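You operate a simulated robot arm through the tools that you are given. There is no shell and no other tool. Be economical: measure what you need, move in short steps, check, and stop when the job is done.

You are at the controls of a simulated two-armed robot. One attempt, no reset.

TASK
Pick up the bush six with one hand, pass it to the other hand and put it on the top of the tooling bench.
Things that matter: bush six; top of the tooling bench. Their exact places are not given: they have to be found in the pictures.

Only the result counts: the job must be done as asked and must still hold three seconds after the hand-in. Knocking over, shifting, dropping, spilling or breaking anything else fails it.

THE ROBOT
Two 7-joint arms with two-finger parallel grippers on one trunk, on a base that drives. Base frame: it is fixed to the floor where the robot stands at the start and does not move with it; the origin is under the middle of the robot, x ahead of it, y to its left, z up; the surface under the hand at the start is at about z = 860. Lengths are in mm, angles in degrees, forces in N, time in s.
The left shoulder is at the start at [60, 144, 974], the right one opposite. With the tool pointing down near the work surface each hand reaches from about 320 to 740 mm from the robot's upright axis, wherever it stands, measured 20 degrees to its own side. Places, roughly: top of the tooling bench [1500, 2700, 900]. Payload 1.57 kg a hand.
Tool frame (each hand has its own): the origin (TCP) lies between the finger pads and is the grasp point; the fingertips stand 30 mm ahead of it; z points along the fingers, y is the line along which they close. The gripper opens to 110 mm. The fingers are 24 mm wide and 12 mm thick; the gripper's body (48 by 112 mm) begins 78 mm behind the TCP.
Orientation is that of the tool frame in the base frame, as a unit quaternion [x, y, z, w]. With the fingers straight down and closing along the base's y, the tool's x points along the base's -x, its y along +y and its z along -z.

THE INTERFACE
- The arms move only by the tool play_rows. It takes "left_plan", "right_plan" or both (then of equal length, played together; a hand with none holds still); each is a list of rows, each a list of 7 numbers: the gripper command, from -1 (shut) to 1 (fully open), values between in proportion, then the shift along the base's x, y, z in units of 25 mm (1.0 is 25 mm), then the turn, a rotation vector about the base's x, y, z in units of 8 degrees (1.0 is 8 degrees). In form: [[jaw, x, y, z, rx, ry, rz], ...]. A call has 1 to 8 rows; each row shifts and turns the commanded pose from where the row before left it. A call with a number of a shift or a turn outside -1 to 1 is refused whole. Each row takes 0.2 s and may step no farther than 50 mm and 8.6 degrees from the row before; otherwise, or with a gripper value out of range, the whole call is refused. Where a pose cannot be reached the arm comes as near as it can. A force on the tool above 40 N (or 10 N above the force at the start of the call, whichever is more), or a blocked arm, ends the call early, and 0.2 s more pass. The fingers move at their own pace (about 45 mm/s each) and stop on an object; they squeeze with about 23 N. The grip force told is the motor's: it shows also when the fingers shut on nothing. Time passes only in rows, and 0.2 s behind the last, so rows that do not move let the fingers close. The reply holds the time, the measured pose of the TCP, the force on the tool along the base axes, the opening and the grip force, in the units named above and with some noise, with the torque about the TCP (base axes, N m) and any sound that the robot's microphone picked up, and new pictures: "views" is both (left out), scene, wrist or none (wrist: the cameras of the hands that moved).
- Cameras (640 x 400 px; columns grow to the right, rows downward): "scene" is now at [41.6, 23.6, 1579]; the picture's right is [0.32, -0.95, 0.00], its down [-0.75, -0.26, -0.61] and it looks along [0.58, 0.20, -0.79] (base axes); focal length 274 px, centre (320, 200). "left" rides on the left gripper at [70, -16, -141] in its tool frame; the picture's right is [0.23, 0.97, 0.00], its down [-0.86, 0.20, -0.48] and it looks along [-0.47, 0.11, 0.88] (tool axes); focal length 222 px, centre (320, 200). "right" rides on the right gripper at [70, 16, -141] in its tool frame; the picture's right is [-0.23, 0.97, 0.00], its down [-0.85, -0.20, -0.48] and it looks along [-0.47, -0.11, 0.88] (tool axes); focal length 222 px, centre (320, 200).
- lift_body(by): slides the trunk up (or, below 0, down) by that many mm; the arms and the scene camera ride with it, the base frame stays. It gives what a move gives, with no picture.
- drive_base(legs): drives the robot by 1 to 6 legs, each [ahead, left, turn to the left] in mm, mm and degrees, along the robot's own axes; the way and the turn of a leg run together, so that a leg with both is an arc; at most 1500 mm and 180 degrees a leg. The arms and the cameras ride along, it lands a little off, and it stops where it bumps. It gives what a move gives, and a new picture of the scene camera.
- head_to(pan, tilt): turns the head with the scene camera to pan (to the left, within 86 degrees either way) and tilt (down, from -29 to 69), counted from straight ahead of the robot. It gives what a move gives, and a new picture of the scene camera.
- locate(camera, pixels): for up to 12 pixels [column, row] of the newest picture of that camera ("zoom" is the newest enlarged one), the place [x, y, z] in the base frame of the surface seen there, good to about 2 mm. It takes no simulated time.
- inspect(camera, box): a new picture of the part [left, top, right, bottom] of that camera's present view, enlarged. It takes no simulated time.
- finish_job(): hands the job in; it is judged then, once.

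Keep the steps short. Do not move on a guess: measure, check each grasp and each placing, and mend mistakes. In all there are 80 turns and 260 pictures (those below and enlarged ones count). Leave the grippers open and the arms clear of the work at the hand-in unless told otherwise, and finish with a single line.

The tools are called after ">>>" by a JSON object that holds its "op" and its "data". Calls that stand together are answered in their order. play_rows: Moves the arms, as the interface text tells. Its arguments: {"type":"object","properties":{"left_plan":{"type":"array"},"right_plan":{"type":"array"},"views":{"type":"string","enum":["both","scene","wrist","none"]}},"required":[]} The other tools are called the same way: lift_body (by) slides the trunk up or down; drive_base (legs) drives the base; head_to (pan, tilt) turns the head that bears the scene camera; locate (camera, pixels) gives the place of the surface under pixels of a picture; inspect (camera, box) takes an enlarged picture of a part of a camera's view; finish_job () hands the job in.

At the start:

```text
time_s: 0.0
left_ee_pos: [347.8, 399.0, 1158.6]
left_orientation: [0.0, 1.0, 0.0, 0.0]
left_contact_force: [-0.7, -0.6, 0.4]
left_ft_torque: [-0.02, 0.03, 0.02]
left_width: 110.0
left_grasp_force: 0.1
right_ee_pos: [390.1, 30.4, 1109.8]
right_orientation: [-0.001, 1.0, 0.0, 0.0]
right_contact_force: [-0.3, -0.5, 0.5]
right_ft_torque: [0.03, 0.01, -0.01]
right_width: 110.1
right_grasp_force: 0.0
trunk travel left (down, up): [-572.0, 18.0]
robot x, y, heading: [0.4, -1.4, -0.2]
head pan, tilt: [18.9, 52.4]
```

scene: 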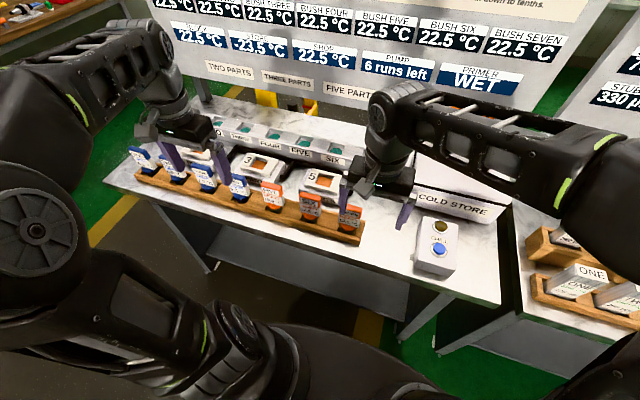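
right: 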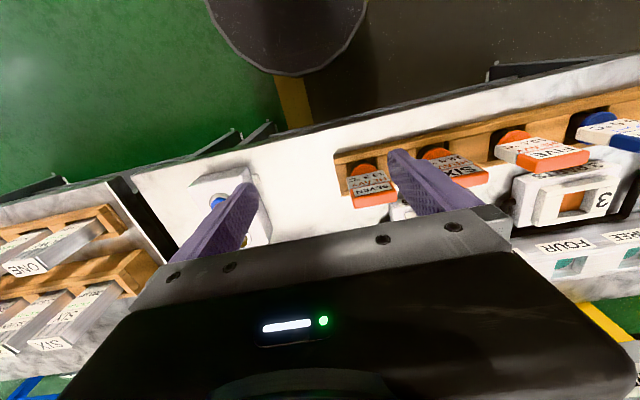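
left: 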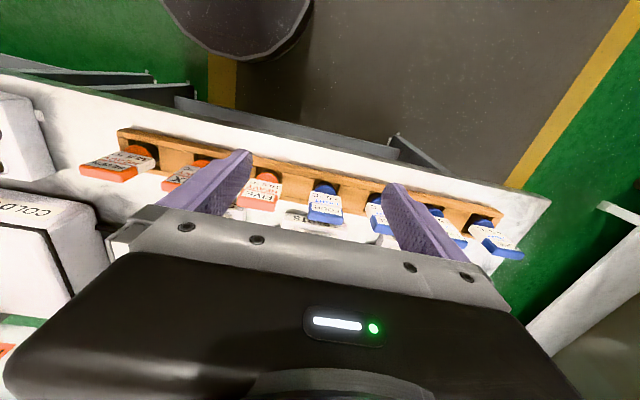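

I see a rack of labelled tags on the bench and a board with text behind it. I'll enlarge the board and the rack to read them.

>>> {"op": "inspect", "data": {"camera": "scene", "box": [100, 100, 380, 275]}}

>>> {"op": "inspect", "data": {"camera": "scene", "box": [160, 0, 600, 110]}}

>>> {"op": "head_to", "data": {"pan": 0, "tilt": 15}}

```text
2.29 times, centred on (240, 188) of scene
```

zoom: 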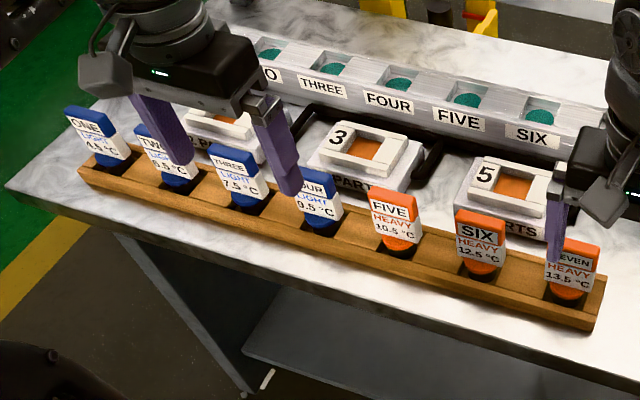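

```text
1.45 times, centred on (380, 55) of scene
```

zoom: 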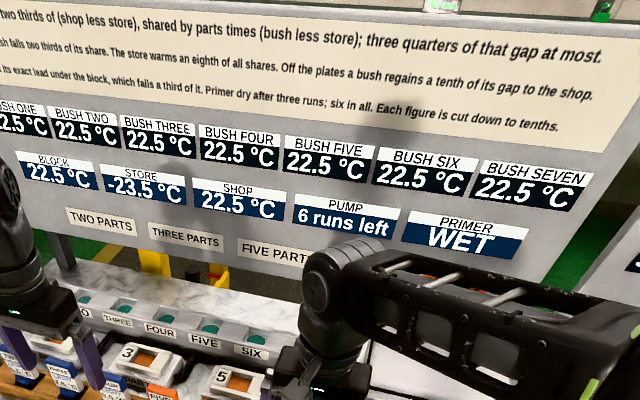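

```text
time_s: 1.0
left_ee_pos: [347.6, 399.7, 1157.8]
left_orientation: [0.0, 1.0, 0.0, 0.0]
left_contact_force: [-0.4, -0.3, 0.1]
left_ft_torque: [-0.01, -0.02, 0.03]
left_width: 110.0
left_grasp_force: 0.0
right_ee_pos: [390.2, 28.0, 1108.2]
right_orientation: [0.001, 1.0, 0.001, 0.0]
right_contact_force: [0.2, -0.8, 0.3]
right_ft_torque: [-0.02, 0.03, -0.03]
right_width: 110.1
right_grasp_force: 0.0
trunk travel left (down, up): [-572.0, 18.0]
robot x, y, heading: [1.7, 1.7, -0.1]
head pan, tilt: [0.0, 15.0]
```

scene: 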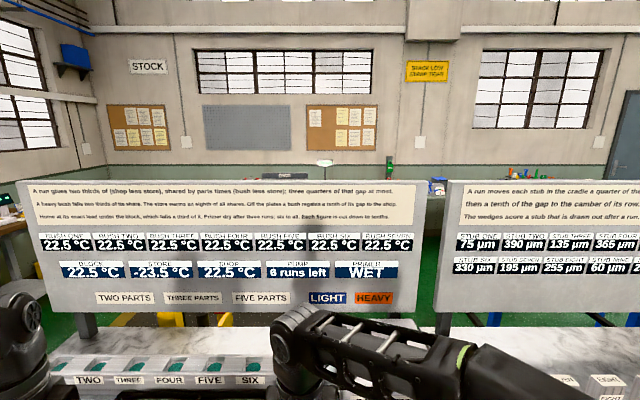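

I'll read the board fully and look for the tooling bench (ahead-left at about 1500, 2700).

>>> {"op": "inspect", "data": {"camera": "scene", "box": [20, 180, 230, 311]}}

>>> {"op": "inspect", "data": {"camera": "scene", "box": [220, 180, 430, 311]}}

>>> {"op": "head_to", "data": {"pan": 60, "tilt": 15}}

```text
3.05 times, centred on (125, 246) of scene
```

zoom: 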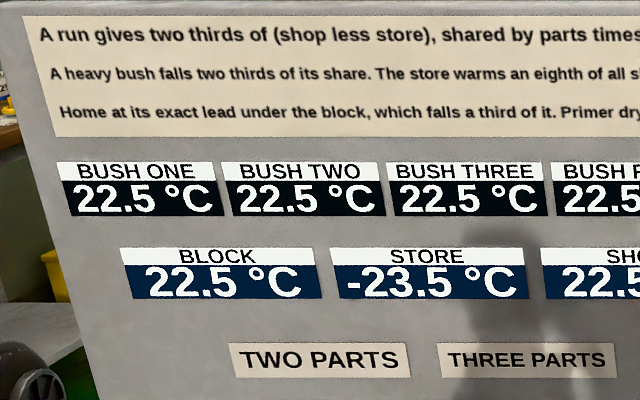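

```text
3.05 times, centred on (325, 246) of scene
```

zoom: 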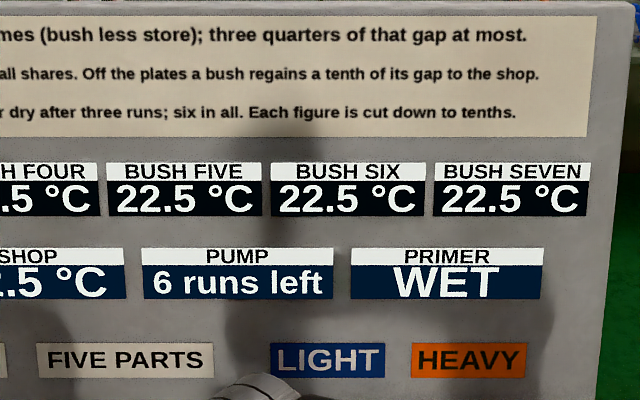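

```text
time_s: 2.3
left_ee_pos: [347.8, 399.9, 1157.5]
left_orientation: [0.0, 1.0, 0.0, 0.0]
left_contact_force: [-0.2, 0.1, -0.5]
left_ft_torque: [0.02, 0.03, -0.01]
left_width: 110.2
left_grasp_force: 0.0
right_ee_pos: [390.0, 29.6, 1109.3]
right_orientation: [0.001, 1.0, 0.001, 0.0]
right_contact_force: [0.4, 0.4, -0.4]
right_ft_torque: [0.01, -0.01, 0.0]
right_width: 109.9
right_grasp_force: 0.1
trunk travel left (down, up): [-572.0, 18.0]
robot x, y, heading: [1.4, -6.5, 0.1]
head pan, tilt: [60.0, 15.0]
```

scene: 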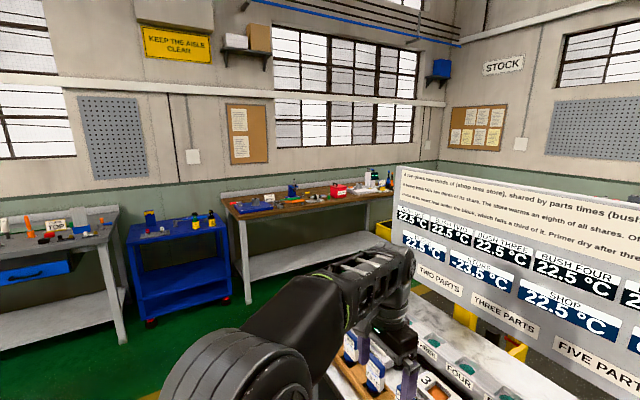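

The wood-topped bench at (310,200) is likely the tooling bench. Zooming to check its label and locating its top.

>>> {"op": "inspect", "data": {"camera": "scene", "box": [210, 160, 402, 280]}}

>>> {"op": "locate", "data": {"camera": "scene", "pixels": [[235, 214], [300, 207], [390, 192], [225, 200], [290, 203], [345, 199], [240, 245], [60, 240], [170, 235]]}}

>>> {"op": "inspect", "data": {"camera": "scene", "box": [0, 160, 240, 310]}}

```text
3.33 times, centred on (306, 220) of scene
```

zoom: 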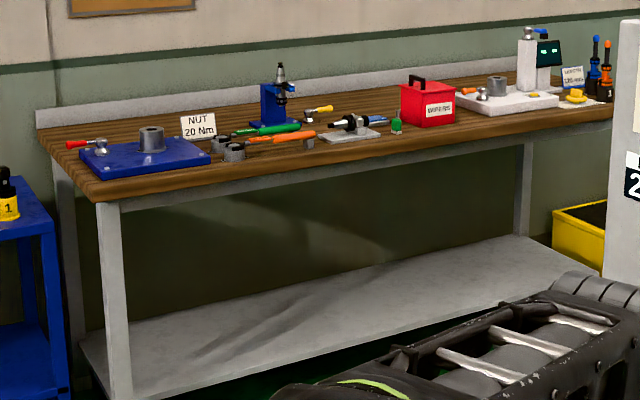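

```text
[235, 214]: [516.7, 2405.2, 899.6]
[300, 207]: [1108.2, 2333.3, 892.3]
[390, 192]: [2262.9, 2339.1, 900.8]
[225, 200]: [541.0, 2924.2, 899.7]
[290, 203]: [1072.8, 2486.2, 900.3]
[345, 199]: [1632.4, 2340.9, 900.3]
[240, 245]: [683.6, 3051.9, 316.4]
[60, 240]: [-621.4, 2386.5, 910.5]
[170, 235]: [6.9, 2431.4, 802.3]
```

```text
2.67 times, centred on (120, 235) of scene
```

zoom: 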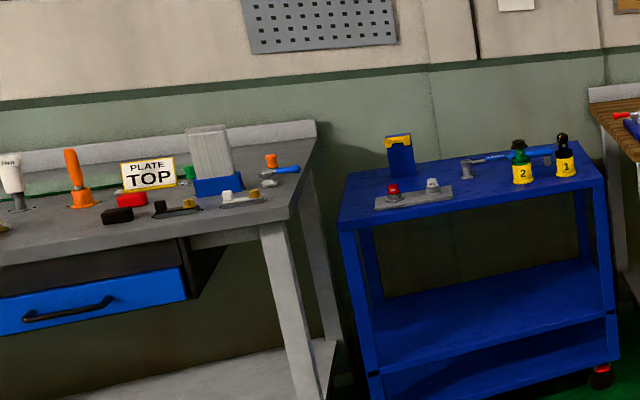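

The tooling bench is the wooden one: top z=900, front edge y≈2333. Now I look back at the rack to measure bush six.

>>> {"op": "head_to", "data": {"pan": 19, "tilt": 52}}

>>> {"op": "inspect", "data": {"camera": "scene", "box": [250, 160, 378, 240]}}

>>> {"op": "inspect", "data": {"camera": "right", "box": [330, 90, 610, 265]}}

```text
time_s: 3.4
left_ee_pos: [347.4, 400.2, 1158.1]
left_orientation: [0.0, 1.0, 0.0, -0.001]
left_contact_force: [-0.7, 0.2, -0.2]
left_ft_torque: [0.04, 0.01, 0.02]
left_width: 109.8
left_grasp_force: 0.1
right_ee_pos: [388.6, 29.8, 1110.0]
right_orientation: [0.0, 1.0, 0.0, 0.0]
right_contact_force: [0.1, -0.8, -0.1]
right_ft_torque: [-0.03, 0.01, -0.02]
right_width: 109.8
right_grasp_force: 0.1
trunk travel left (down, up): [-572.0, 18.0]
robot x, y, heading: [-2.3, 1.9, 0.1]
head pan, tilt: [19.0, 52.0]
```

scene: 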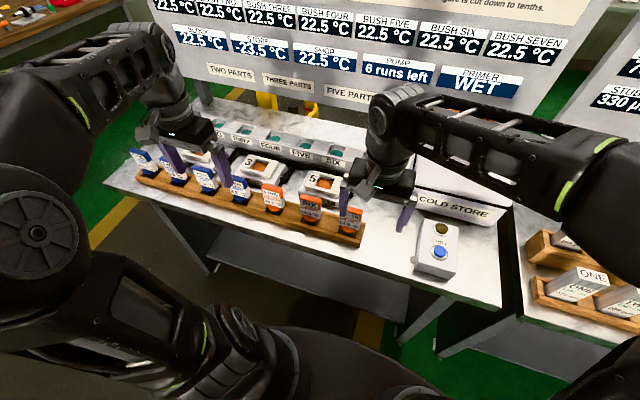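

```text
5.00 times, centred on (314, 200) of scene
```

zoom: 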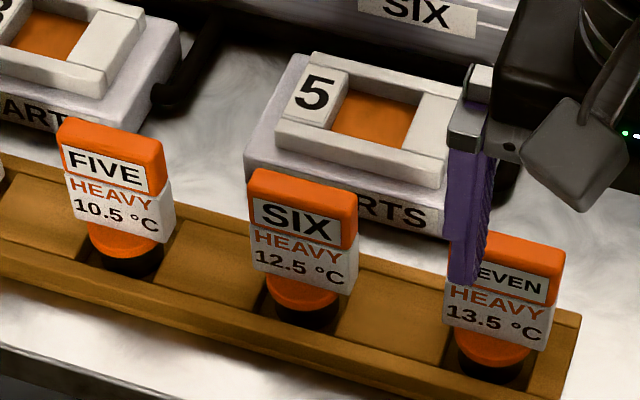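

```text
2.29 times, centred on (470, 178) of right
```

zoom: 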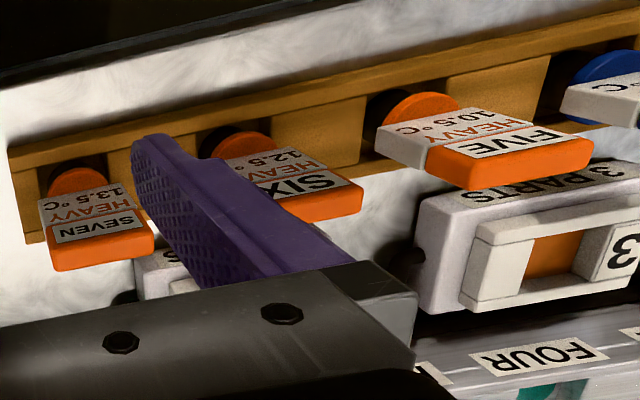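

Measuring bush six's tag: top, corners, collar, plus neighbours and rack.

>>> {"op": "locate", "data": {"camera": "scene", "pixels": [[302, 195.5], [320, 202], [319.5, 216], [301, 211], [310, 198], [310, 220.5], [311, 223.5], [340, 208], [271, 192], [283, 214], [327, 231], [300, 225]]}}

>>> {"op": "locate", "data": {"camera": "zoom", "pixels": [[285, 212], [360, 200], [290, 165], [320, 205], [330, 215], [240, 140], [300, 120], [500, 90], [280, 215], [358, 192]]}}

```text
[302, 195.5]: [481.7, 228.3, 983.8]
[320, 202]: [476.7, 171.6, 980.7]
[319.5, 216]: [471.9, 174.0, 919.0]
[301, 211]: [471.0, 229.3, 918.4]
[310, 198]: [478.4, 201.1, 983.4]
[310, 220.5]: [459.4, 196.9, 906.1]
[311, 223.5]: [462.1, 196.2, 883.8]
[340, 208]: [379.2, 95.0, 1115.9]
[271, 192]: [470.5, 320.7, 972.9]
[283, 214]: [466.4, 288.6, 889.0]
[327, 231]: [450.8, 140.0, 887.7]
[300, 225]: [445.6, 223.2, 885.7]
```

```text
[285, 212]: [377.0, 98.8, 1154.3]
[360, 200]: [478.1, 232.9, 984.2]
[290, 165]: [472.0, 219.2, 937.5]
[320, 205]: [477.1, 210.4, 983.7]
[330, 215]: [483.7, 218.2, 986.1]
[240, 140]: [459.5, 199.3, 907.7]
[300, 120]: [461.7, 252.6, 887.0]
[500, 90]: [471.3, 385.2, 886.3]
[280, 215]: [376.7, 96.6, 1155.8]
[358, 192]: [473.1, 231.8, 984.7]
```

Bush six: tag about y 170–233, x 472–488, z 915–986, on a round body in the rack. Plan: the left hand grips the tag from above (closing along x) on its left half, the right hand later takes the other half from the right side. First move the right hand away, turning the left hand −90° above the bush.

>>> {"op": "play_rows", "data": {"left_plan": [[0.09, 0.66, -0.9, 0, 0, 0, -1], [0.09, 0.66, -0.9, 0, 0, 0, -1], [0.09, 0.66, -0.9, 0, 0, 0, -1], [0.09, 0.66, -0.9, 0, 0, 0, -1], [0.09, 0.66, -0.9, 0, 0, 0, -1], [0.09, 0.66, -0.9, 0, 0, 0, -1], [0.09, 0.66, -0.9, 0, 0, 0, -1], [0.09, 0.66, -0.9, 0, 0, 0, -1]], "right_plan": [[1, 0, -1, 0, 0, 0, 0], [1, 0, -1, 0, 0, 0, 0], [1, 0, -1, 0, 0, 0, 0], [1, 0, -1, 0, 0, 0, 0], [1, 0, -1, 0, 0, 0, 0], [1, 0, -1, 0, 0, 0, 0], [1, 0, -1, 0, 0, 0, 0], [1, 0, -1, 0, 0, 0, 0]], "views": "scene"}}

>>> {"op": "play_rows", "data": {"left_plan": [[0.09, 0, 0, 0, 0, 0, -1], [0.09, 0, 0, 0, 0, 0, -1], [0.09, 0, 0, 0, 0, 0, -1], [0.09, 0, 0, 0, 0, 0, -0.25], [0.09, 0, 0, 0, 0, 0, 0]], "views": "both"}}

```text
time_s: 5.2
left_ee_pos: [482.5, 216.0, 1158.4]
left_orientation: [0.531, 0.847, 0.0, 0.001]
left_contact_force: [0.5, -1.0, -0.1]
left_ft_torque: [0.08, 0.01, 0.01]
left_width: 60.2
left_grasp_force: 0.0
right_ee_pos: [388.6, -174.1, 1109.9]
right_orientation: [0.0, 1.0, 0.0, 0.0]
right_contact_force: [0.9, -0.1, 0.4]
right_ft_torque: [0.05, 0.02, 0.01]
right_width: 110.1
right_grasp_force: 0.0
trunk travel left (down, up): [-572.0, 18.0]
robot x, y, heading: [-0.0, -2.3, -0.2]
head pan, tilt: [19.0, 52.0]
```

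scene: 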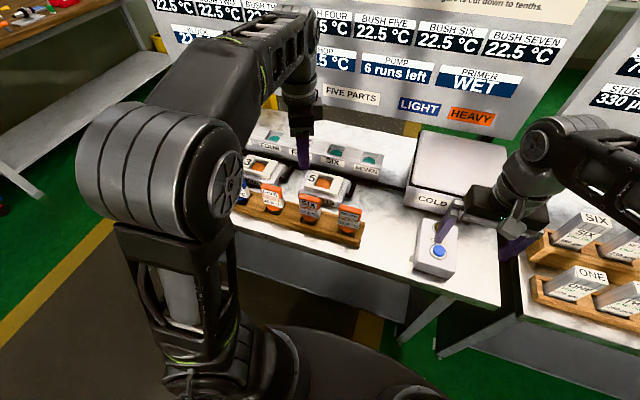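

```text
time_s: 6.4
left_ee_pos: [480.0, 220.2, 1157.5]
left_orientation: [0.707, 0.707, 0.001, 0.0]
left_contact_force: [0.4, 1.4, 0.3]
left_ft_torque: [0.0, 0.01, -0.01]
left_width: 60.1
left_grasp_force: 0.0
right_ee_pos: [387.9, -171.4, 1111.0]
right_orientation: [0.0, 1.0, -0.001, 0.0]
right_contact_force: [-0.1, 0.1, 0.6]
right_ft_torque: [0.01, 0.0, 0.02]
right_width: 109.9
right_grasp_force: 0.1
trunk travel left (down, up): [-572.0, 18.0]
robot x, y, heading: [-3.0, 0.2, 0.0]
head pan, tilt: [19.0, 52.0]
```

scene: 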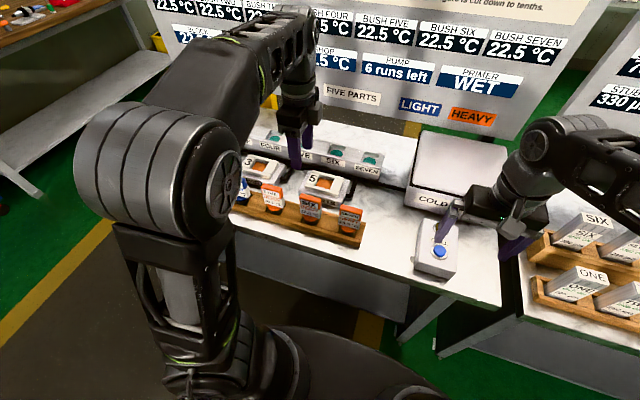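
left: 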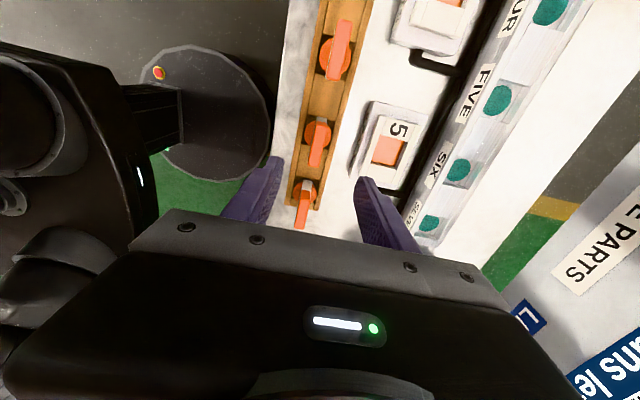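

Pose is right. Measuring bush six from the left hand camera (about (316,145)).

>>> {"op": "inspect", "data": {"camera": "left", "box": [272, 100, 400, 180]}}

>>> {"op": "inspect", "data": {"camera": "scene", "box": [268, 160, 364, 220]}}

```text
5.00 times, centred on (336, 140) of left
```

zoom: 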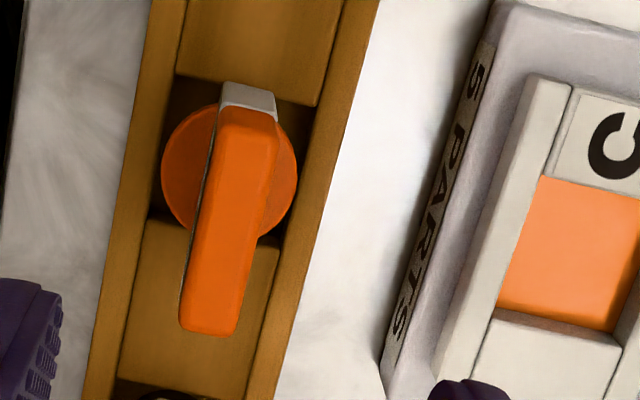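

```text
6.67 times, centred on (316, 190) of scene
```

zoom: 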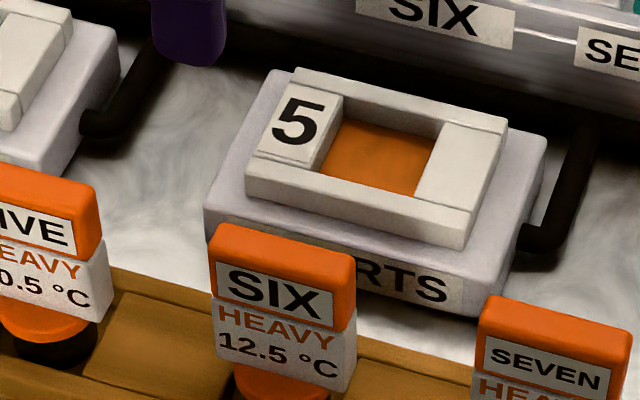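

Locating the tag's top corners, the plate box edge and the rack edges.

>>> {"op": "locate", "data": {"camera": "left", "pixels": [[317.2, 124], [325.5, 124.6], [310.5, 164], [318.5, 165.5], [318, 145], [358, 160], [370, 110], [305, 120], [330, 140], [377, 165]]}}

```text
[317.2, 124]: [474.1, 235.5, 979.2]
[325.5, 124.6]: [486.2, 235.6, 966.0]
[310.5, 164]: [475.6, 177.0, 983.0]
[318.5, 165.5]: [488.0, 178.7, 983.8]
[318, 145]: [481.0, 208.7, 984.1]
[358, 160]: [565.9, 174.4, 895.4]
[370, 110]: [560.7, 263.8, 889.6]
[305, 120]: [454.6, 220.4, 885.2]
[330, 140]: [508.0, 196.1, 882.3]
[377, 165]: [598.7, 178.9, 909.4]
```

Tag centre x≈481, y 175–236. Left TCP at (480,220) suits (leaving ~29 mm free on the right). Descending to z≈962 with 60 mm opening.

>>> {"op": "play_rows", "data": {"left_plan": [[0.09, 0, 0, -1, 0, 0, 0], [0.09, 0, 0, -1, 0, 0, 0], [0.09, 0, 0, -1, 0, 0, 0], [0.09, 0, 0, -1, 0, 0, 0], [0.09, 0, 0, -1, 0, 0, 0], [0.09, 0, 0, -1, 0, 0, 0]], "views": "both"}}

```text
time_s: 7.8
left_ee_pos: [482.4, 219.6, 1008.8]
left_orientation: [0.707, 0.707, 0.0, 0.0]
left_contact_force: [1.2, 0.2, 1.1]
left_ft_torque: [0.0, -0.03, -0.02]
left_width: 60.0
left_grasp_force: 0.0
right_ee_pos: [388.6, -171.3, 1110.9]
right_orientation: [0.0, 1.0, 0.0, 0.0]
right_contact_force: [-0.1, 0.8, 0.0]
right_ft_torque: [0.0, 0.03, -0.03]
right_width: 109.9
right_grasp_force: 0.1
trunk travel left (down, up): [-572.0, 18.0]
robot x, y, heading: [-0.9, 3.1, -0.0]
head pan, tilt: [19.0, 52.0]
```

scene: 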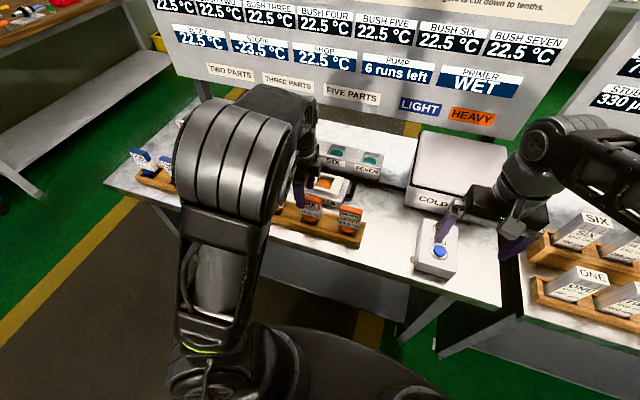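
left: 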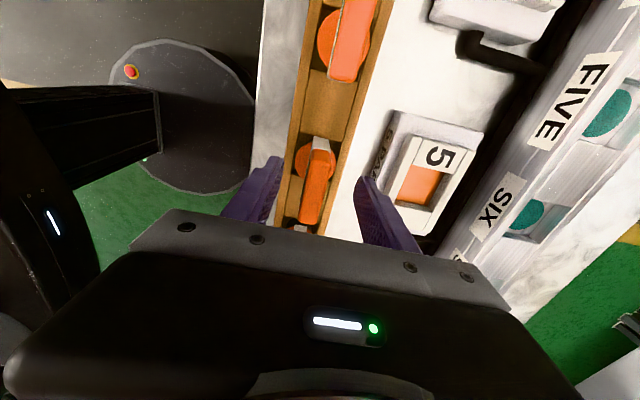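

Fingers straddle tag SIX. Down another 46 mm and close.

>>> {"op": "play_rows", "data": {"left_plan": [[0.09, 0, 0, -0.92, 0, 0, 0], [0.09, 0, 0, -0.92, 0, 0, 0], [-1, 0, 0, 0, 0, 0, 0], [-1, 0, 0, 0, 0, 0, 0], [-1, 0, 0, 0, 0, 0, 0], [-1, 0, 0, 0, 0, 0, 0], [-1, 0, 0, 0, 0, 0, 0]], "views": "both"}}

```text
time_s: 9.4
left_ee_pos: [482.2, 220.3, 962.0]
left_orientation: [0.708, 0.706, 0.001, 0.0]
left_contact_force: [0.3, 0.2, 0.5]
left_ft_torque: [0.03, 0.01, -0.02]
left_width: 18.0
left_grasp_force: 22.8
right_ee_pos: [388.5, -172.1, 1110.9]
right_orientation: [0.001, 1.0, 0.001, 0.0]
right_contact_force: [-0.5, -0.5, -0.4]
right_ft_torque: [0.02, 0.02, -0.02]
right_width: 109.8
right_grasp_force: 0.0
trunk travel left (down, up): [-572.0, 18.0]
robot x, y, heading: [-0.4, 1.0, 0.1]
head pan, tilt: [19.0, 52.0]
```

scene: 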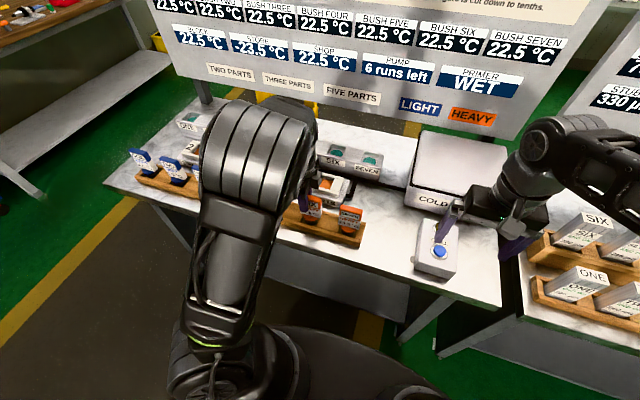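
left: 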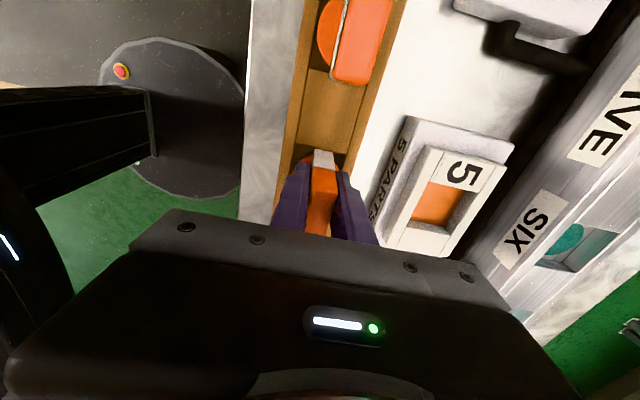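

Gripped (width 18, 22.8 N). Lifting straight up gently by 50 mm, then 100 mm more.

>>> {"op": "play_rows", "data": {"left_plan": [[-1, 0, 0, 0.4, 0, 0, 0], [-1, 0, 0, 0.6, 0, 0, 0], [-1, 0, 0, 1, 0, 0, 0], [-1, 0, 0, 1, 0, 0, 0], [-1, 0, 0, 1, 0, 0, 0], [-1, 0, 0, 1, 0, 0, 0], [-1, 0, 0, 1, 0, 0, 0]], "views": "both"}}

```text
time_s: 11.0
left_ee_pos: [480.2, 219.8, 1111.3]
left_orientation: [0.707, 0.707, 0.001, 0.001]
left_contact_force: [0.3, -0.8, -4.4]
left_ft_torque: [0.04, 0.01, 0.03]
left_width: 17.9
left_grasp_force: 23.0
right_ee_pos: [389.2, -172.5, 1111.5]
right_orientation: [0.001, 1.0, 0.0, 0.0]
right_contact_force: [0.5, -1.4, 0.0]
right_ft_torque: [0.02, 0.04, 0.01]
right_width: 110.1
right_grasp_force: 0.1
trunk travel left (down, up): [-572.0, 18.0]
robot x, y, heading: [-0.9, -1.4, 0.1]
head pan, tilt: [19.0, 52.0]
```

scene: 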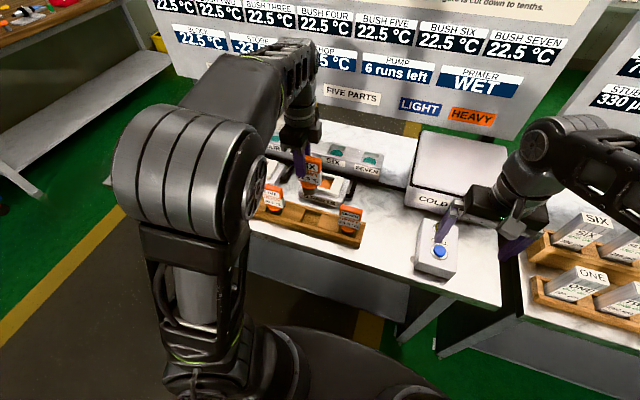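
left: 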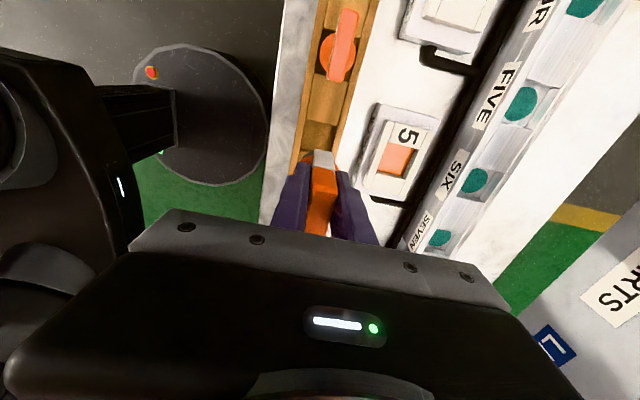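

Bush six is lifted cleanly (≈0.45 kg). Next I'll look left along the aisle before backing away from the bench for the pass.

>>> {"op": "head_to", "data": {"pan": 86, "tilt": 35}}

>>> {"op": "head_to", "data": {"pan": -86, "tilt": 35}}

```text
time_s: 12.4
left_ee_pos: [479.8, 219.7, 1111.2]
left_orientation: [0.707, 0.707, 0.0, 0.0]
left_contact_force: [0.1, 0.7, -3.8]
left_ft_torque: [0.05, 0.0, -0.02]
left_width: 17.7
left_grasp_force: 23.6
right_ee_pos: [388.4, -172.3, 1111.9]
right_orientation: [-0.001, 1.0, 0.0, 0.0]
right_contact_force: [-0.4, 1.0, 0.7]
right_ft_torque: [0.0, 0.02, 0.02]
right_width: 109.8
right_grasp_force: 0.1
trunk travel left (down, up): [-572.0, 18.0]
robot x, y, heading: [-3.7, 2.1, -0.5]
head pan, tilt: [85.9, 35.0]
```

scene: 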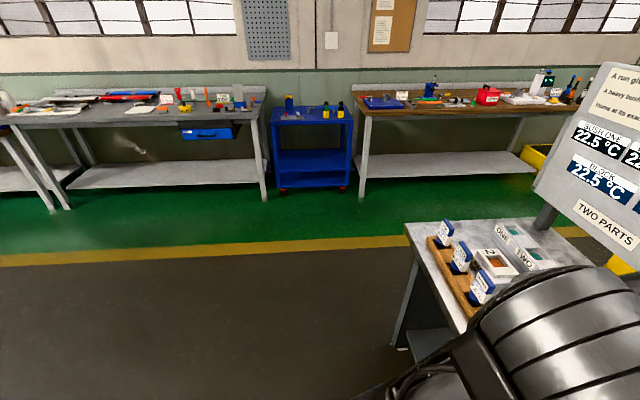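

```text
time_s: 15.0
left_ee_pos: [480.1, 220.9, 1110.4]
left_orientation: [0.707, 0.707, 0.0, 0.0]
left_contact_force: [0.1, -1.0, -4.6]
left_ft_torque: [0.05, 0.01, -0.01]
left_width: 18.0
left_grasp_force: 23.4
right_ee_pos: [389.5, -171.7, 1110.5]
right_orientation: [0.0, 1.0, 0.0, 0.001]
right_contact_force: [0.2, -0.7, -0.2]
right_ft_torque: [-0.03, 0.0, -0.01]
right_width: 110.2
right_grasp_force: 0.2
trunk travel left (down, up): [-572.0, 18.0]
robot x, y, heading: [-5.7, -0.9, 0.1]
head pan, tilt: [-85.9, 35.0]
```

scene: 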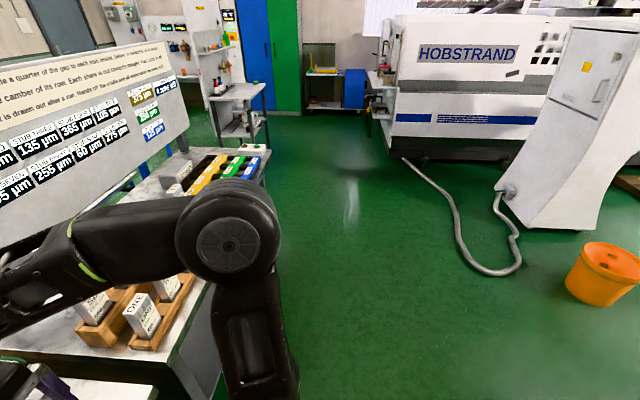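

Floor clear to both sides. Backing straight 300 mm, with the head turned to view the hands.

>>> {"op": "drive_base", "data": {"legs": [[-300, 0, 0]]}}

>>> {"op": "head_to", "data": {"pan": 0, "tilt": 45}}

```text
time_s: 17.1
left_ee_pos: [169.8, 222.1, 1112.0]
left_orientation: [0.705, 0.709, 0.0, 0.0]
left_contact_force: [0.1, -0.1, -3.2]
left_ft_torque: [0.1, -0.05, 0.0]
left_width: 17.7
left_grasp_force: 23.1
right_ee_pos: [81.8, -170.5, 1111.4]
right_orientation: [-0.003, 1.0, 0.001, 0.0]
right_contact_force: [-0.8, -1.1, 0.2]
right_ft_torque: [0.02, -0.03, 0.02]
right_width: 109.8
right_grasp_force: 0.1
trunk travel left (down, up): [-572.0, 18.0]
robot x, y, heading: [-308.1, 3.8, 0.3]
head pan, tilt: [-85.9, 35.0]
```

scene: 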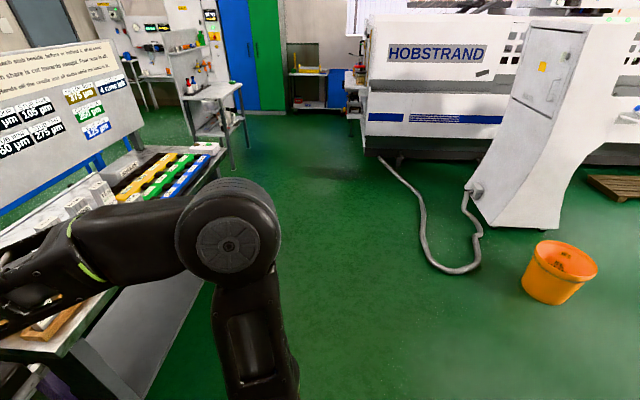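

```text
time_s: 18.7
left_ee_pos: [171.5, 222.3, 1110.9]
left_orientation: [0.705, 0.709, -0.001, 0.0]
left_contact_force: [-0.4, -0.1, -3.4]
left_ft_torque: [0.05, 0.0, 0.05]
left_width: 18.0
left_grasp_force: 22.8
right_ee_pos: [82.3, -171.5, 1110.5]
right_orientation: [-0.003, 1.0, 0.0, 0.0]
right_contact_force: [-0.4, -0.1, -0.1]
right_ft_torque: [0.05, -0.01, 0.0]
right_width: 109.7
right_grasp_force: 0.0
trunk travel left (down, up): [-572.0, 18.0]
robot x, y, heading: [-306.1, -2.6, 0.5]
head pan, tilt: [0.0, 45.0]
```

scene: 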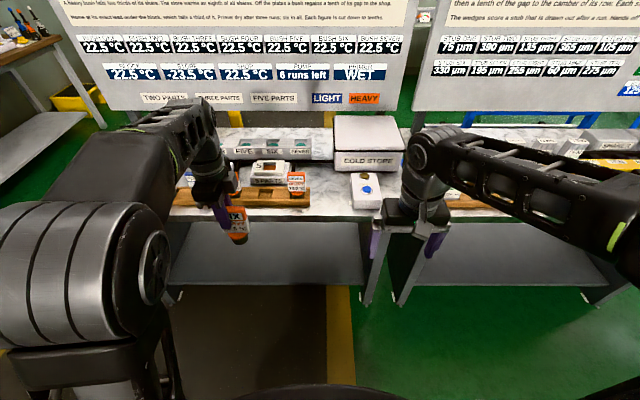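

Both hands are in free space. Turning the right hand: first yaw −90° about z (moving ahead ~75 mm), then tilting +90° about x so it points to the left.

>>> {"op": "play_rows", "data": {"right_plan": [[0.09, 0.4, 0, 0, 0, 0, -1], [0.09, 0.4, 0, 0, 0, 0, -1], [0.09, 0.4, 0, 0, 0, 0, -1], [0.09, 0.4, 0, 0, 0, 0, -1], [0.09, 0.4, 0, 0, 0, 0, -1], [0.09, 0.4, 0, 0, 0, 0, -1], [0.09, 0.4, 0, 0, 0, 0, -1], [0.09, 0.4, 0, 0, 0, 0, -1]], "views": "none"}}

>>> {"op": "play_rows", "data": {"right_plan": [[0.09, 0, 0, 0, 0, 0, -1], [0.09, 0, 0, 0, 0, 0, -1], [0.09, 0, 0, 0, 0, 0, -1], [0.09, 0, 0, 0, 0, 0, -0.25], [0.09, 0, 0, 0, 1, 0, 0], [0.09, 0, 0, 0, 1, 0, 0], [0.09, 0, 0, 0, 1, 0, 0], [0.09, 0, 0, 0, 1, 0, 0]], "views": "scene"}}

```text
time_s: 20.5
left_ee_pos: [172.3, 221.1, 1111.4]
left_orientation: [0.705, 0.709, 0.0, 0.0]
left_contact_force: [0.5, -0.2, -3.7]
left_ft_torque: [0.06, 0.01, 0.01]
left_width: 17.9
left_grasp_force: 23.3
right_ee_pos: [163.6, -170.1, 1110.9]
right_orientation: [0.528, 0.849, -0.001, 0.0]
right_contact_force: [0.3, 0.9, 0.1]
right_ft_torque: [0.01, 0.01, 0.01]
right_width: 59.9
right_grasp_force: 0.0
trunk travel left (down, up): [-572.0, 18.0]
robot x, y, heading: [-307.4, -0.9, 0.2]
head pan, tilt: [0.0, 45.0]
```

```text
time_s: 22.3
left_ee_pos: [172.1, 221.3, 1110.1]
left_orientation: [0.705, 0.709, 0.001, 0.001]
left_contact_force: [-0.2, 0.0, -3.4]
left_ft_torque: [0.06, -0.03, -0.01]
left_width: 17.9
left_grasp_force: 22.2
right_ee_pos: [162.6, -171.7, 1110.2]
right_orientation: [0.678, 0.682, 0.195, -0.195]
right_contact_force: [0.6, 0.2, 0.8]
right_ft_torque: [-0.01, 0.0, -0.02]
right_width: 60.1
right_grasp_force: 0.1
trunk travel left (down, up): [-572.0, 18.0]
robot x, y, heading: [-307.5, 1.2, 0.1]
head pan, tilt: [0.0, 45.0]
```

scene: 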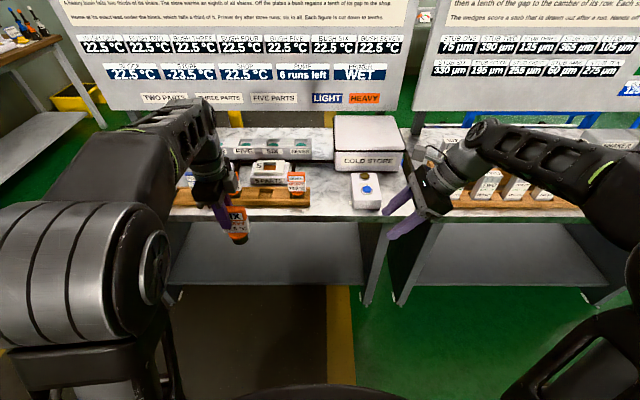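

Works well. Continuing the tilt to horizontal.

>>> {"op": "play_rows", "data": {"right_plan": [[0.09, 0, 0, 0, 1, 0, 0], [0.09, 0, 0, 0, 1, 0, 0], [0.09, 0, 0, 0, 1, 0, 0], [0.09, 0, 0, 0, 1, 0, 0], [0.09, 0, 0, 0, 1, 0, 0], [0.09, 0, 0, 0, 1, 0, 0], [0.09, 0, 0, 0, 1, 0, 0], [0.09, 0, 0, 0, 0.25, 0, 0]], "views": "both"}}

>>> {"op": "inspect", "data": {"camera": "scene", "box": [190, 170, 286, 260]}}

```text
time_s: 24.1
left_ee_pos: [171.7, 222.5, 1112.3]
left_orientation: [0.705, 0.709, 0.0, 0.0]
left_contact_force: [0.1, 1.3, -3.7]
left_ft_torque: [0.1, -0.03, 0.02]
left_width: 17.7
left_grasp_force: 22.8
right_ee_pos: [161.5, -170.8, 1111.3]
right_orientation: [0.499, 0.501, 0.502, -0.499]
right_contact_force: [0.2, 0.9, 0.3]
right_ft_torque: [0.0, 0.02, -0.01]
right_width: 59.9
right_grasp_force: 0.0
trunk travel left (down, up): [-572.0, 18.0]
robot x, y, heading: [-308.9, -0.5, 0.4]
head pan, tilt: [0.0, 45.0]
```

scene: 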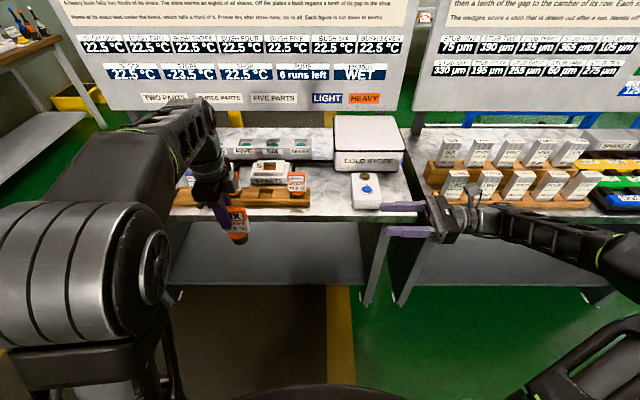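
right: 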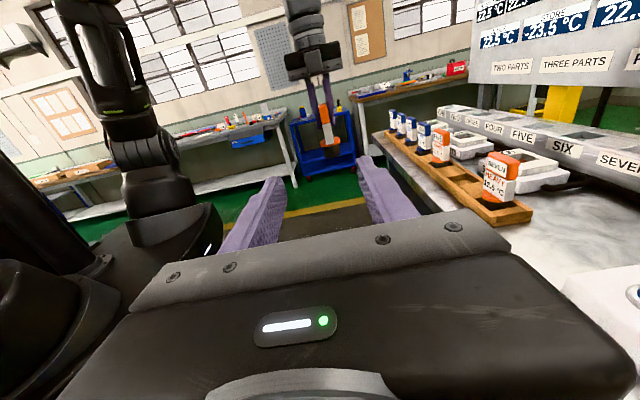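

```text
4.44 times, centred on (238, 215) of scene
```

zoom: 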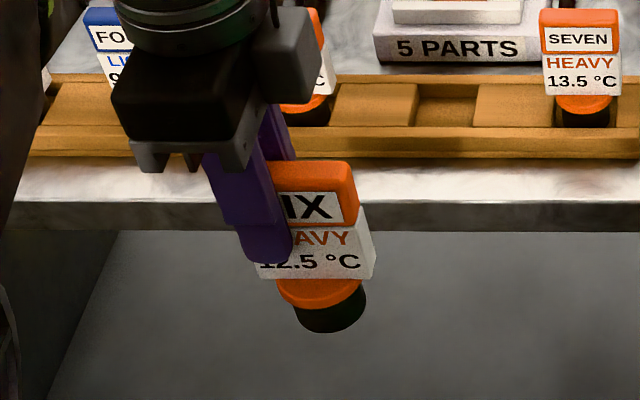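

Right hand is horizontal, pointing left. Measuring the held tag.

>>> {"op": "locate", "data": {"camera": "zoom", "pixels": [[345, 200], [350, 265], [310, 166], [348, 172], [366, 262], [320, 265], [330, 312], [325, 328], [355, 215]]}}

```text
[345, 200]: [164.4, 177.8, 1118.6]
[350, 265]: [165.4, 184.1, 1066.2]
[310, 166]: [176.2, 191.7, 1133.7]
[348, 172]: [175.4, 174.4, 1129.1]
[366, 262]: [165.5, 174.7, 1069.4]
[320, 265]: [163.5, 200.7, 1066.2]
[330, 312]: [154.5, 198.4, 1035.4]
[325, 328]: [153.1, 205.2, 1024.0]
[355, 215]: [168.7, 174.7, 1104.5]
```

Tag centre x≈171.5, right edge y≈174.5, z 1064–1134. Right TCP target (171.5, 173, 1097). First approach to y≈85 and check.

>>> {"op": "play_rows", "data": {"right_plan": [[0.09, 0.19, 0.5, -0.28, 0, 0, 0], [0.09, 0.19, 1, -0.28, 0, 0, 0], [0.09, 0, 1, 0, 0, 0, 0], [0.09, 0, 1, 0, 0, 0, 0], [0.09, 0, 1, 0, 0, 0, 0], [0.09, 0, 1, 0, 0, 0, 0], [0.09, 0, 1, 0, 0, 0, 0]], "views": "scene"}}

>>> {"op": "play_rows", "data": {"right_plan": [[0.09, 0, 1, 0, 0, 0, 0], [0.09, 0, 1, 0, 0, 0, 0], [0.09, 0, 1, 0, 0, 0, 0], [0.09, 0, 0.8, 0, 0, 0, 0], [0.09, 0, 0, 0, 0, 0, 0]], "views": "both"}}

```text
time_s: 25.7
left_ee_pos: [171.0, 223.4, 1110.9]
left_orientation: [0.705, 0.709, 0.0, 0.0]
left_contact_force: [-0.1, 0.2, -3.8]
left_ft_torque: [0.03, -0.02, -0.03]
left_width: 17.6
left_grasp_force: 22.9
right_ee_pos: [172.7, -6.8, 1096.8]
right_orientation: [0.5, 0.501, 0.501, -0.499]
right_contact_force: [-1.4, -0.2, 0.4]
right_ft_torque: [-0.01, 0.01, 0.01]
right_width: 60.0
right_grasp_force: 0.0
trunk travel left (down, up): [-572.0, 18.0]
robot x, y, heading: [-306.0, 0.7, 0.2]
head pan, tilt: [0.0, 45.0]
```

scene: 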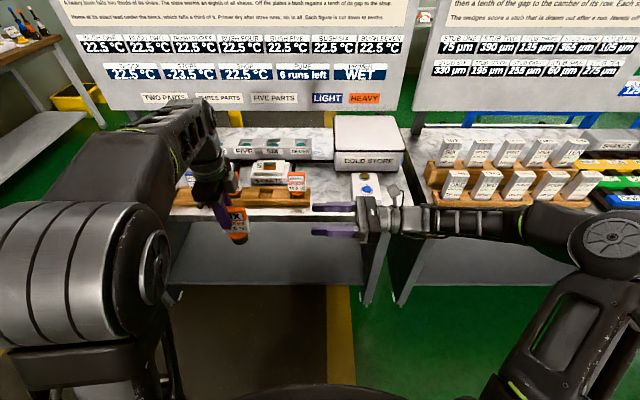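

```text
time_s: 26.9
left_ee_pos: [172.0, 221.5, 1112.0]
left_orientation: [0.705, 0.709, 0.0, 0.0]
left_contact_force: [0.5, -0.3, -3.7]
left_ft_torque: [0.09, 0.02, -0.02]
left_width: 17.9
left_grasp_force: 23.2
right_ee_pos: [171.6, 87.2, 1096.1]
right_orientation: [0.499, 0.501, 0.502, -0.498]
right_contact_force: [0.0, -0.6, 0.0]
right_ft_torque: [0.0, -0.03, 0.01]
right_width: 60.3
right_grasp_force: 0.1
trunk travel left (down, up): [-572.0, 18.0]
robot x, y, heading: [-305.1, -4.5, 0.1]
head pan, tilt: [0.0, 45.0]
```

scene: 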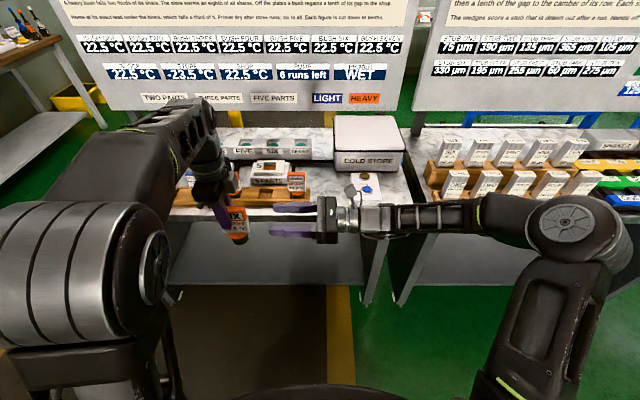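
right: 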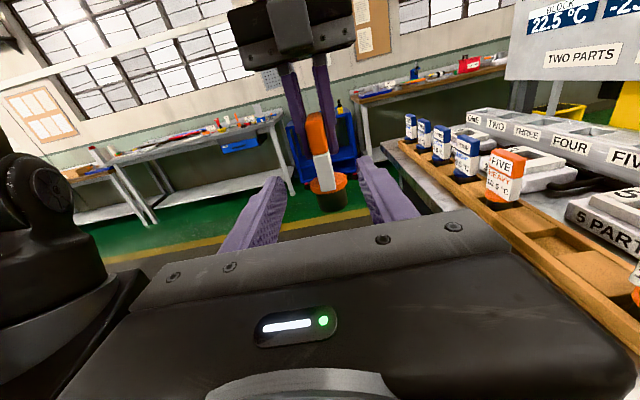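

Aligned. Advancing 85 mm so the tips end at y≈202, short of the left fingers (y≥210).

>>> {"op": "play_rows", "data": {"right_plan": [[0.09, 0, 1, 0, 0, 0, 0], [0.09, 0, 1, 0, 0, 0, 0], [0.09, 0, 0.7, 0, 0, 0, 0], [0.09, 0, 0.7, 0, 0, 0, 0], [0.09, 0, 0, 0, 0, 0, 0]], "views": "both"}}

>>> {"op": "inspect", "data": {"camera": "scene", "box": [190, 170, 286, 260]}}

```text
time_s: 28.1
left_ee_pos: [173.4, 221.7, 1111.5]
left_orientation: [0.705, 0.709, 0.0, 0.0]
left_contact_force: [0.4, -0.1, -4.2]
left_ft_torque: [0.1, -0.03, 0.01]
left_width: 18.2
left_grasp_force: 23.3
right_ee_pos: [171.9, 173.4, 1096.9]
right_orientation: [0.499, 0.501, 0.501, -0.499]
right_contact_force: [0.5, -0.3, -0.1]
right_ft_torque: [-0.02, 0.01, -0.03]
right_width: 60.0
right_grasp_force: 0.1
trunk travel left (down, up): [-572.0, 18.0]
robot x, y, heading: [-308.5, -1.7, 0.2]
head pan, tilt: [0.0, 45.0]
```

scene: 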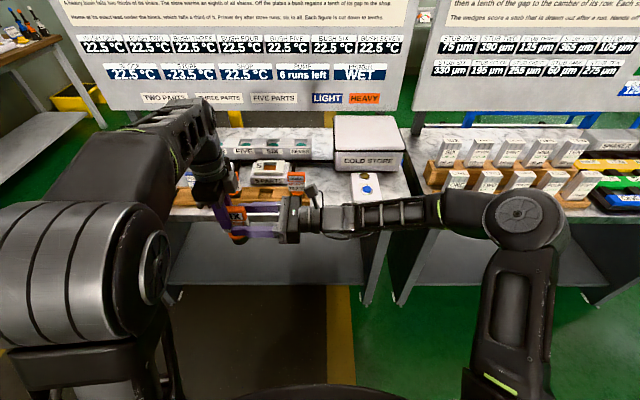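
right: 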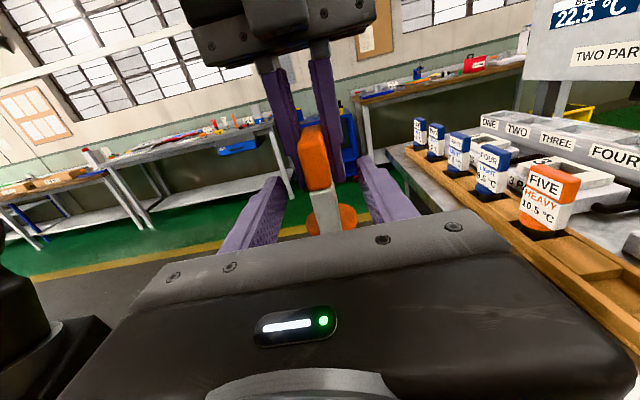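

```text
4.44 times, centred on (238, 215) of scene
```

zoom: 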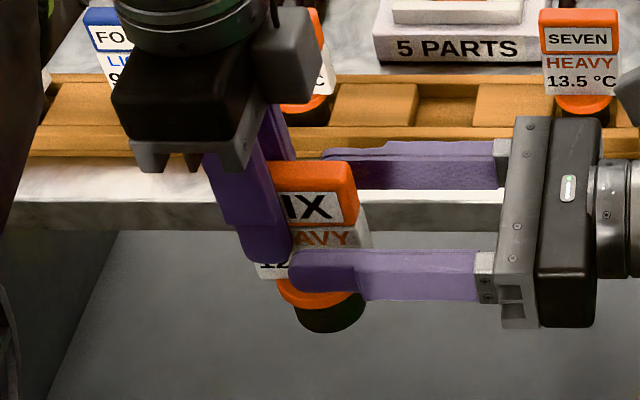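

Fingers straddle the free half of the tag. Closing the right gripper.

>>> {"op": "play_rows", "data": {"right_plan": [[-1, 0, 0, 0, 0, 0, 0], [-1, 0, 0, 0, 0, 0, 0], [-1, 0, 0, 0, 0, 0, 0], [-1, 0, 0, 0, 0, 0, 0], [-1, 0, 0, 0, 0, 0, 0]], "views": "none"}}

>>> {"op": "inspect", "data": {"camera": "scene", "box": [190, 170, 286, 260]}}

```text
time_s: 29.3
left_ee_pos: [171.4, 222.0, 1111.2]
left_orientation: [0.705, 0.709, 0.0, 0.0]
left_contact_force: [-5.0, -1.9, -4.2]
left_ft_torque: [0.05, -0.22, -0.39]
left_width: 17.6
left_grasp_force: 22.6
right_ee_pos: [172.3, 172.7, 1097.2]
right_orientation: [0.499, 0.502, 0.501, -0.499]
right_contact_force: [4.6, 0.5, -0.2]
right_ft_torque: [-0.04, 0.28, 0.17]
right_width: 18.0
right_grasp_force: 22.9
trunk travel left (down, up): [-572.0, 18.0]
robot x, y, heading: [-306.5, -3.7, 0.5]
head pan, tilt: [0.0, 45.0]
```

```text
4.44 times, centred on (238, 215) of scene
```

zoom: 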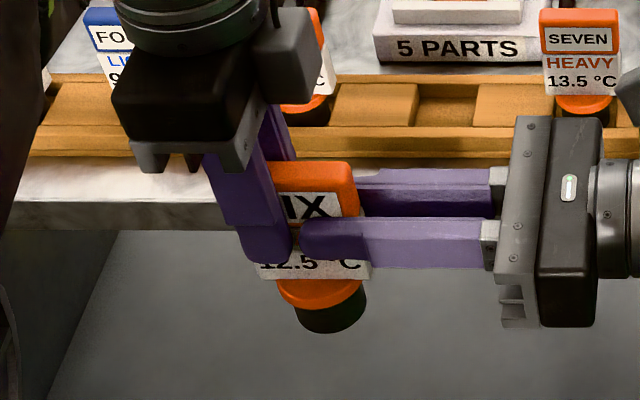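

Both hands grip (18 mm, 23 N). Opening the left hand and checking that the right carries the weight.

>>> {"op": "play_rows", "data": {"left_plan": [[-0.5, 0, 0, 0, 0, 0, 0], [0, 0, 0, 0, 0, 0, 0], [0.2, 0, 0, 0, 0, 0, 0], [0.2, 0, 0, 0, 0, 0, 0], [0.2, 0, 0, 0, 0, 0, 0]], "views": "none"}}

>>> {"op": "inspect", "data": {"camera": "scene", "box": [190, 170, 286, 260]}}

```text
time_s: 30.5
left_ee_pos: [172.2, 221.9, 1111.1]
left_orientation: [0.705, 0.709, 0.0, 0.0]
left_contact_force: [-0.6, 0.9, 0.5]
left_ft_torque: [0.03, 0.0, -0.04]
left_width: 66.2
left_grasp_force: 0.0
right_ee_pos: [170.7, 173.6, 1097.5]
right_orientation: [0.499, 0.502, 0.501, -0.499]
right_contact_force: [-0.7, 0.1, 0.8]
right_ft_torque: [-0.11, 0.01, 0.0]
right_width: 17.6
right_grasp_force: 23.5
trunk travel left (down, up): [-572.0, 18.0]
robot x, y, heading: [-306.7, -4.6, 0.4]
head pan, tilt: [0.0, 45.0]
```

```text
4.44 times, centred on (238, 215) of scene
```

zoom: 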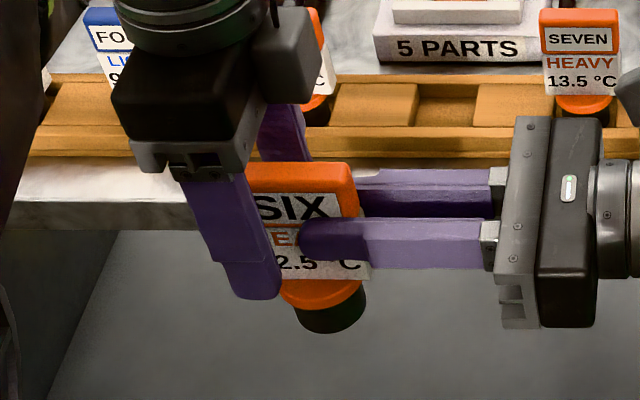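

Bush stays in the right hand. Raising the left hand 125 mm clear, then left.

>>> {"op": "play_rows", "data": {"left_plan": [[0.3, 0, 0, 1, 0, 0, 0], [0.3, 0, 0, 1, 0, 0, 0], [0.3, 0, 0, 1, 0, 0, 0], [0.3, 0, 0, 1, 0, 0, 0], [0.3, 0, 1, 0, 0, 0, 0], [0.3, 0, 1, 0, 0, 0, 0], [0.3, 0, 1, 0, 0, 0, 0], [0.3, 0, 1, 0, 0, 0, 0]], "views": "both"}}

```text
time_s: 32.3
left_ee_pos: [172.4, 314.1, 1162.4]
left_orientation: [0.705, 0.709, 0.007, 0.005]
left_contact_force: [-0.7, 0.8, 0.6]
left_ft_torque: [-0.07, -0.03, 0.01]
left_width: 71.7
left_grasp_force: 0.1
left hand out of reach, approached as far as the arm can: row 3, 4, 6
right_ee_pos: [170.5, 177.0, 1098.1]
right_orientation: [0.499, 0.503, 0.501, -0.498]
right_contact_force: [0.0, 1.1, -0.2]
right_ft_torque: [-0.15, 0.02, -0.03]
right_width: 17.8
right_grasp_force: 22.3
trunk travel left (down, up): [-572.0, 18.0]
robot x, y, heading: [-303.9, 0.5, 0.2]
head pan, tilt: [0.0, 45.0]
```

scene: 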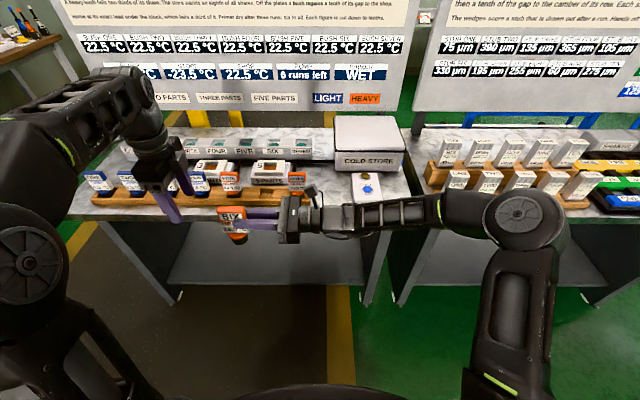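
left: 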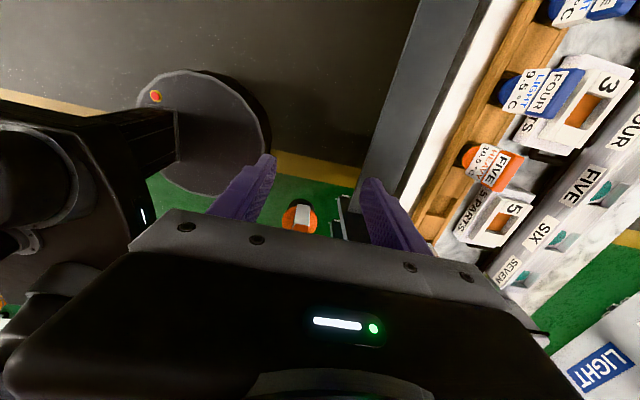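

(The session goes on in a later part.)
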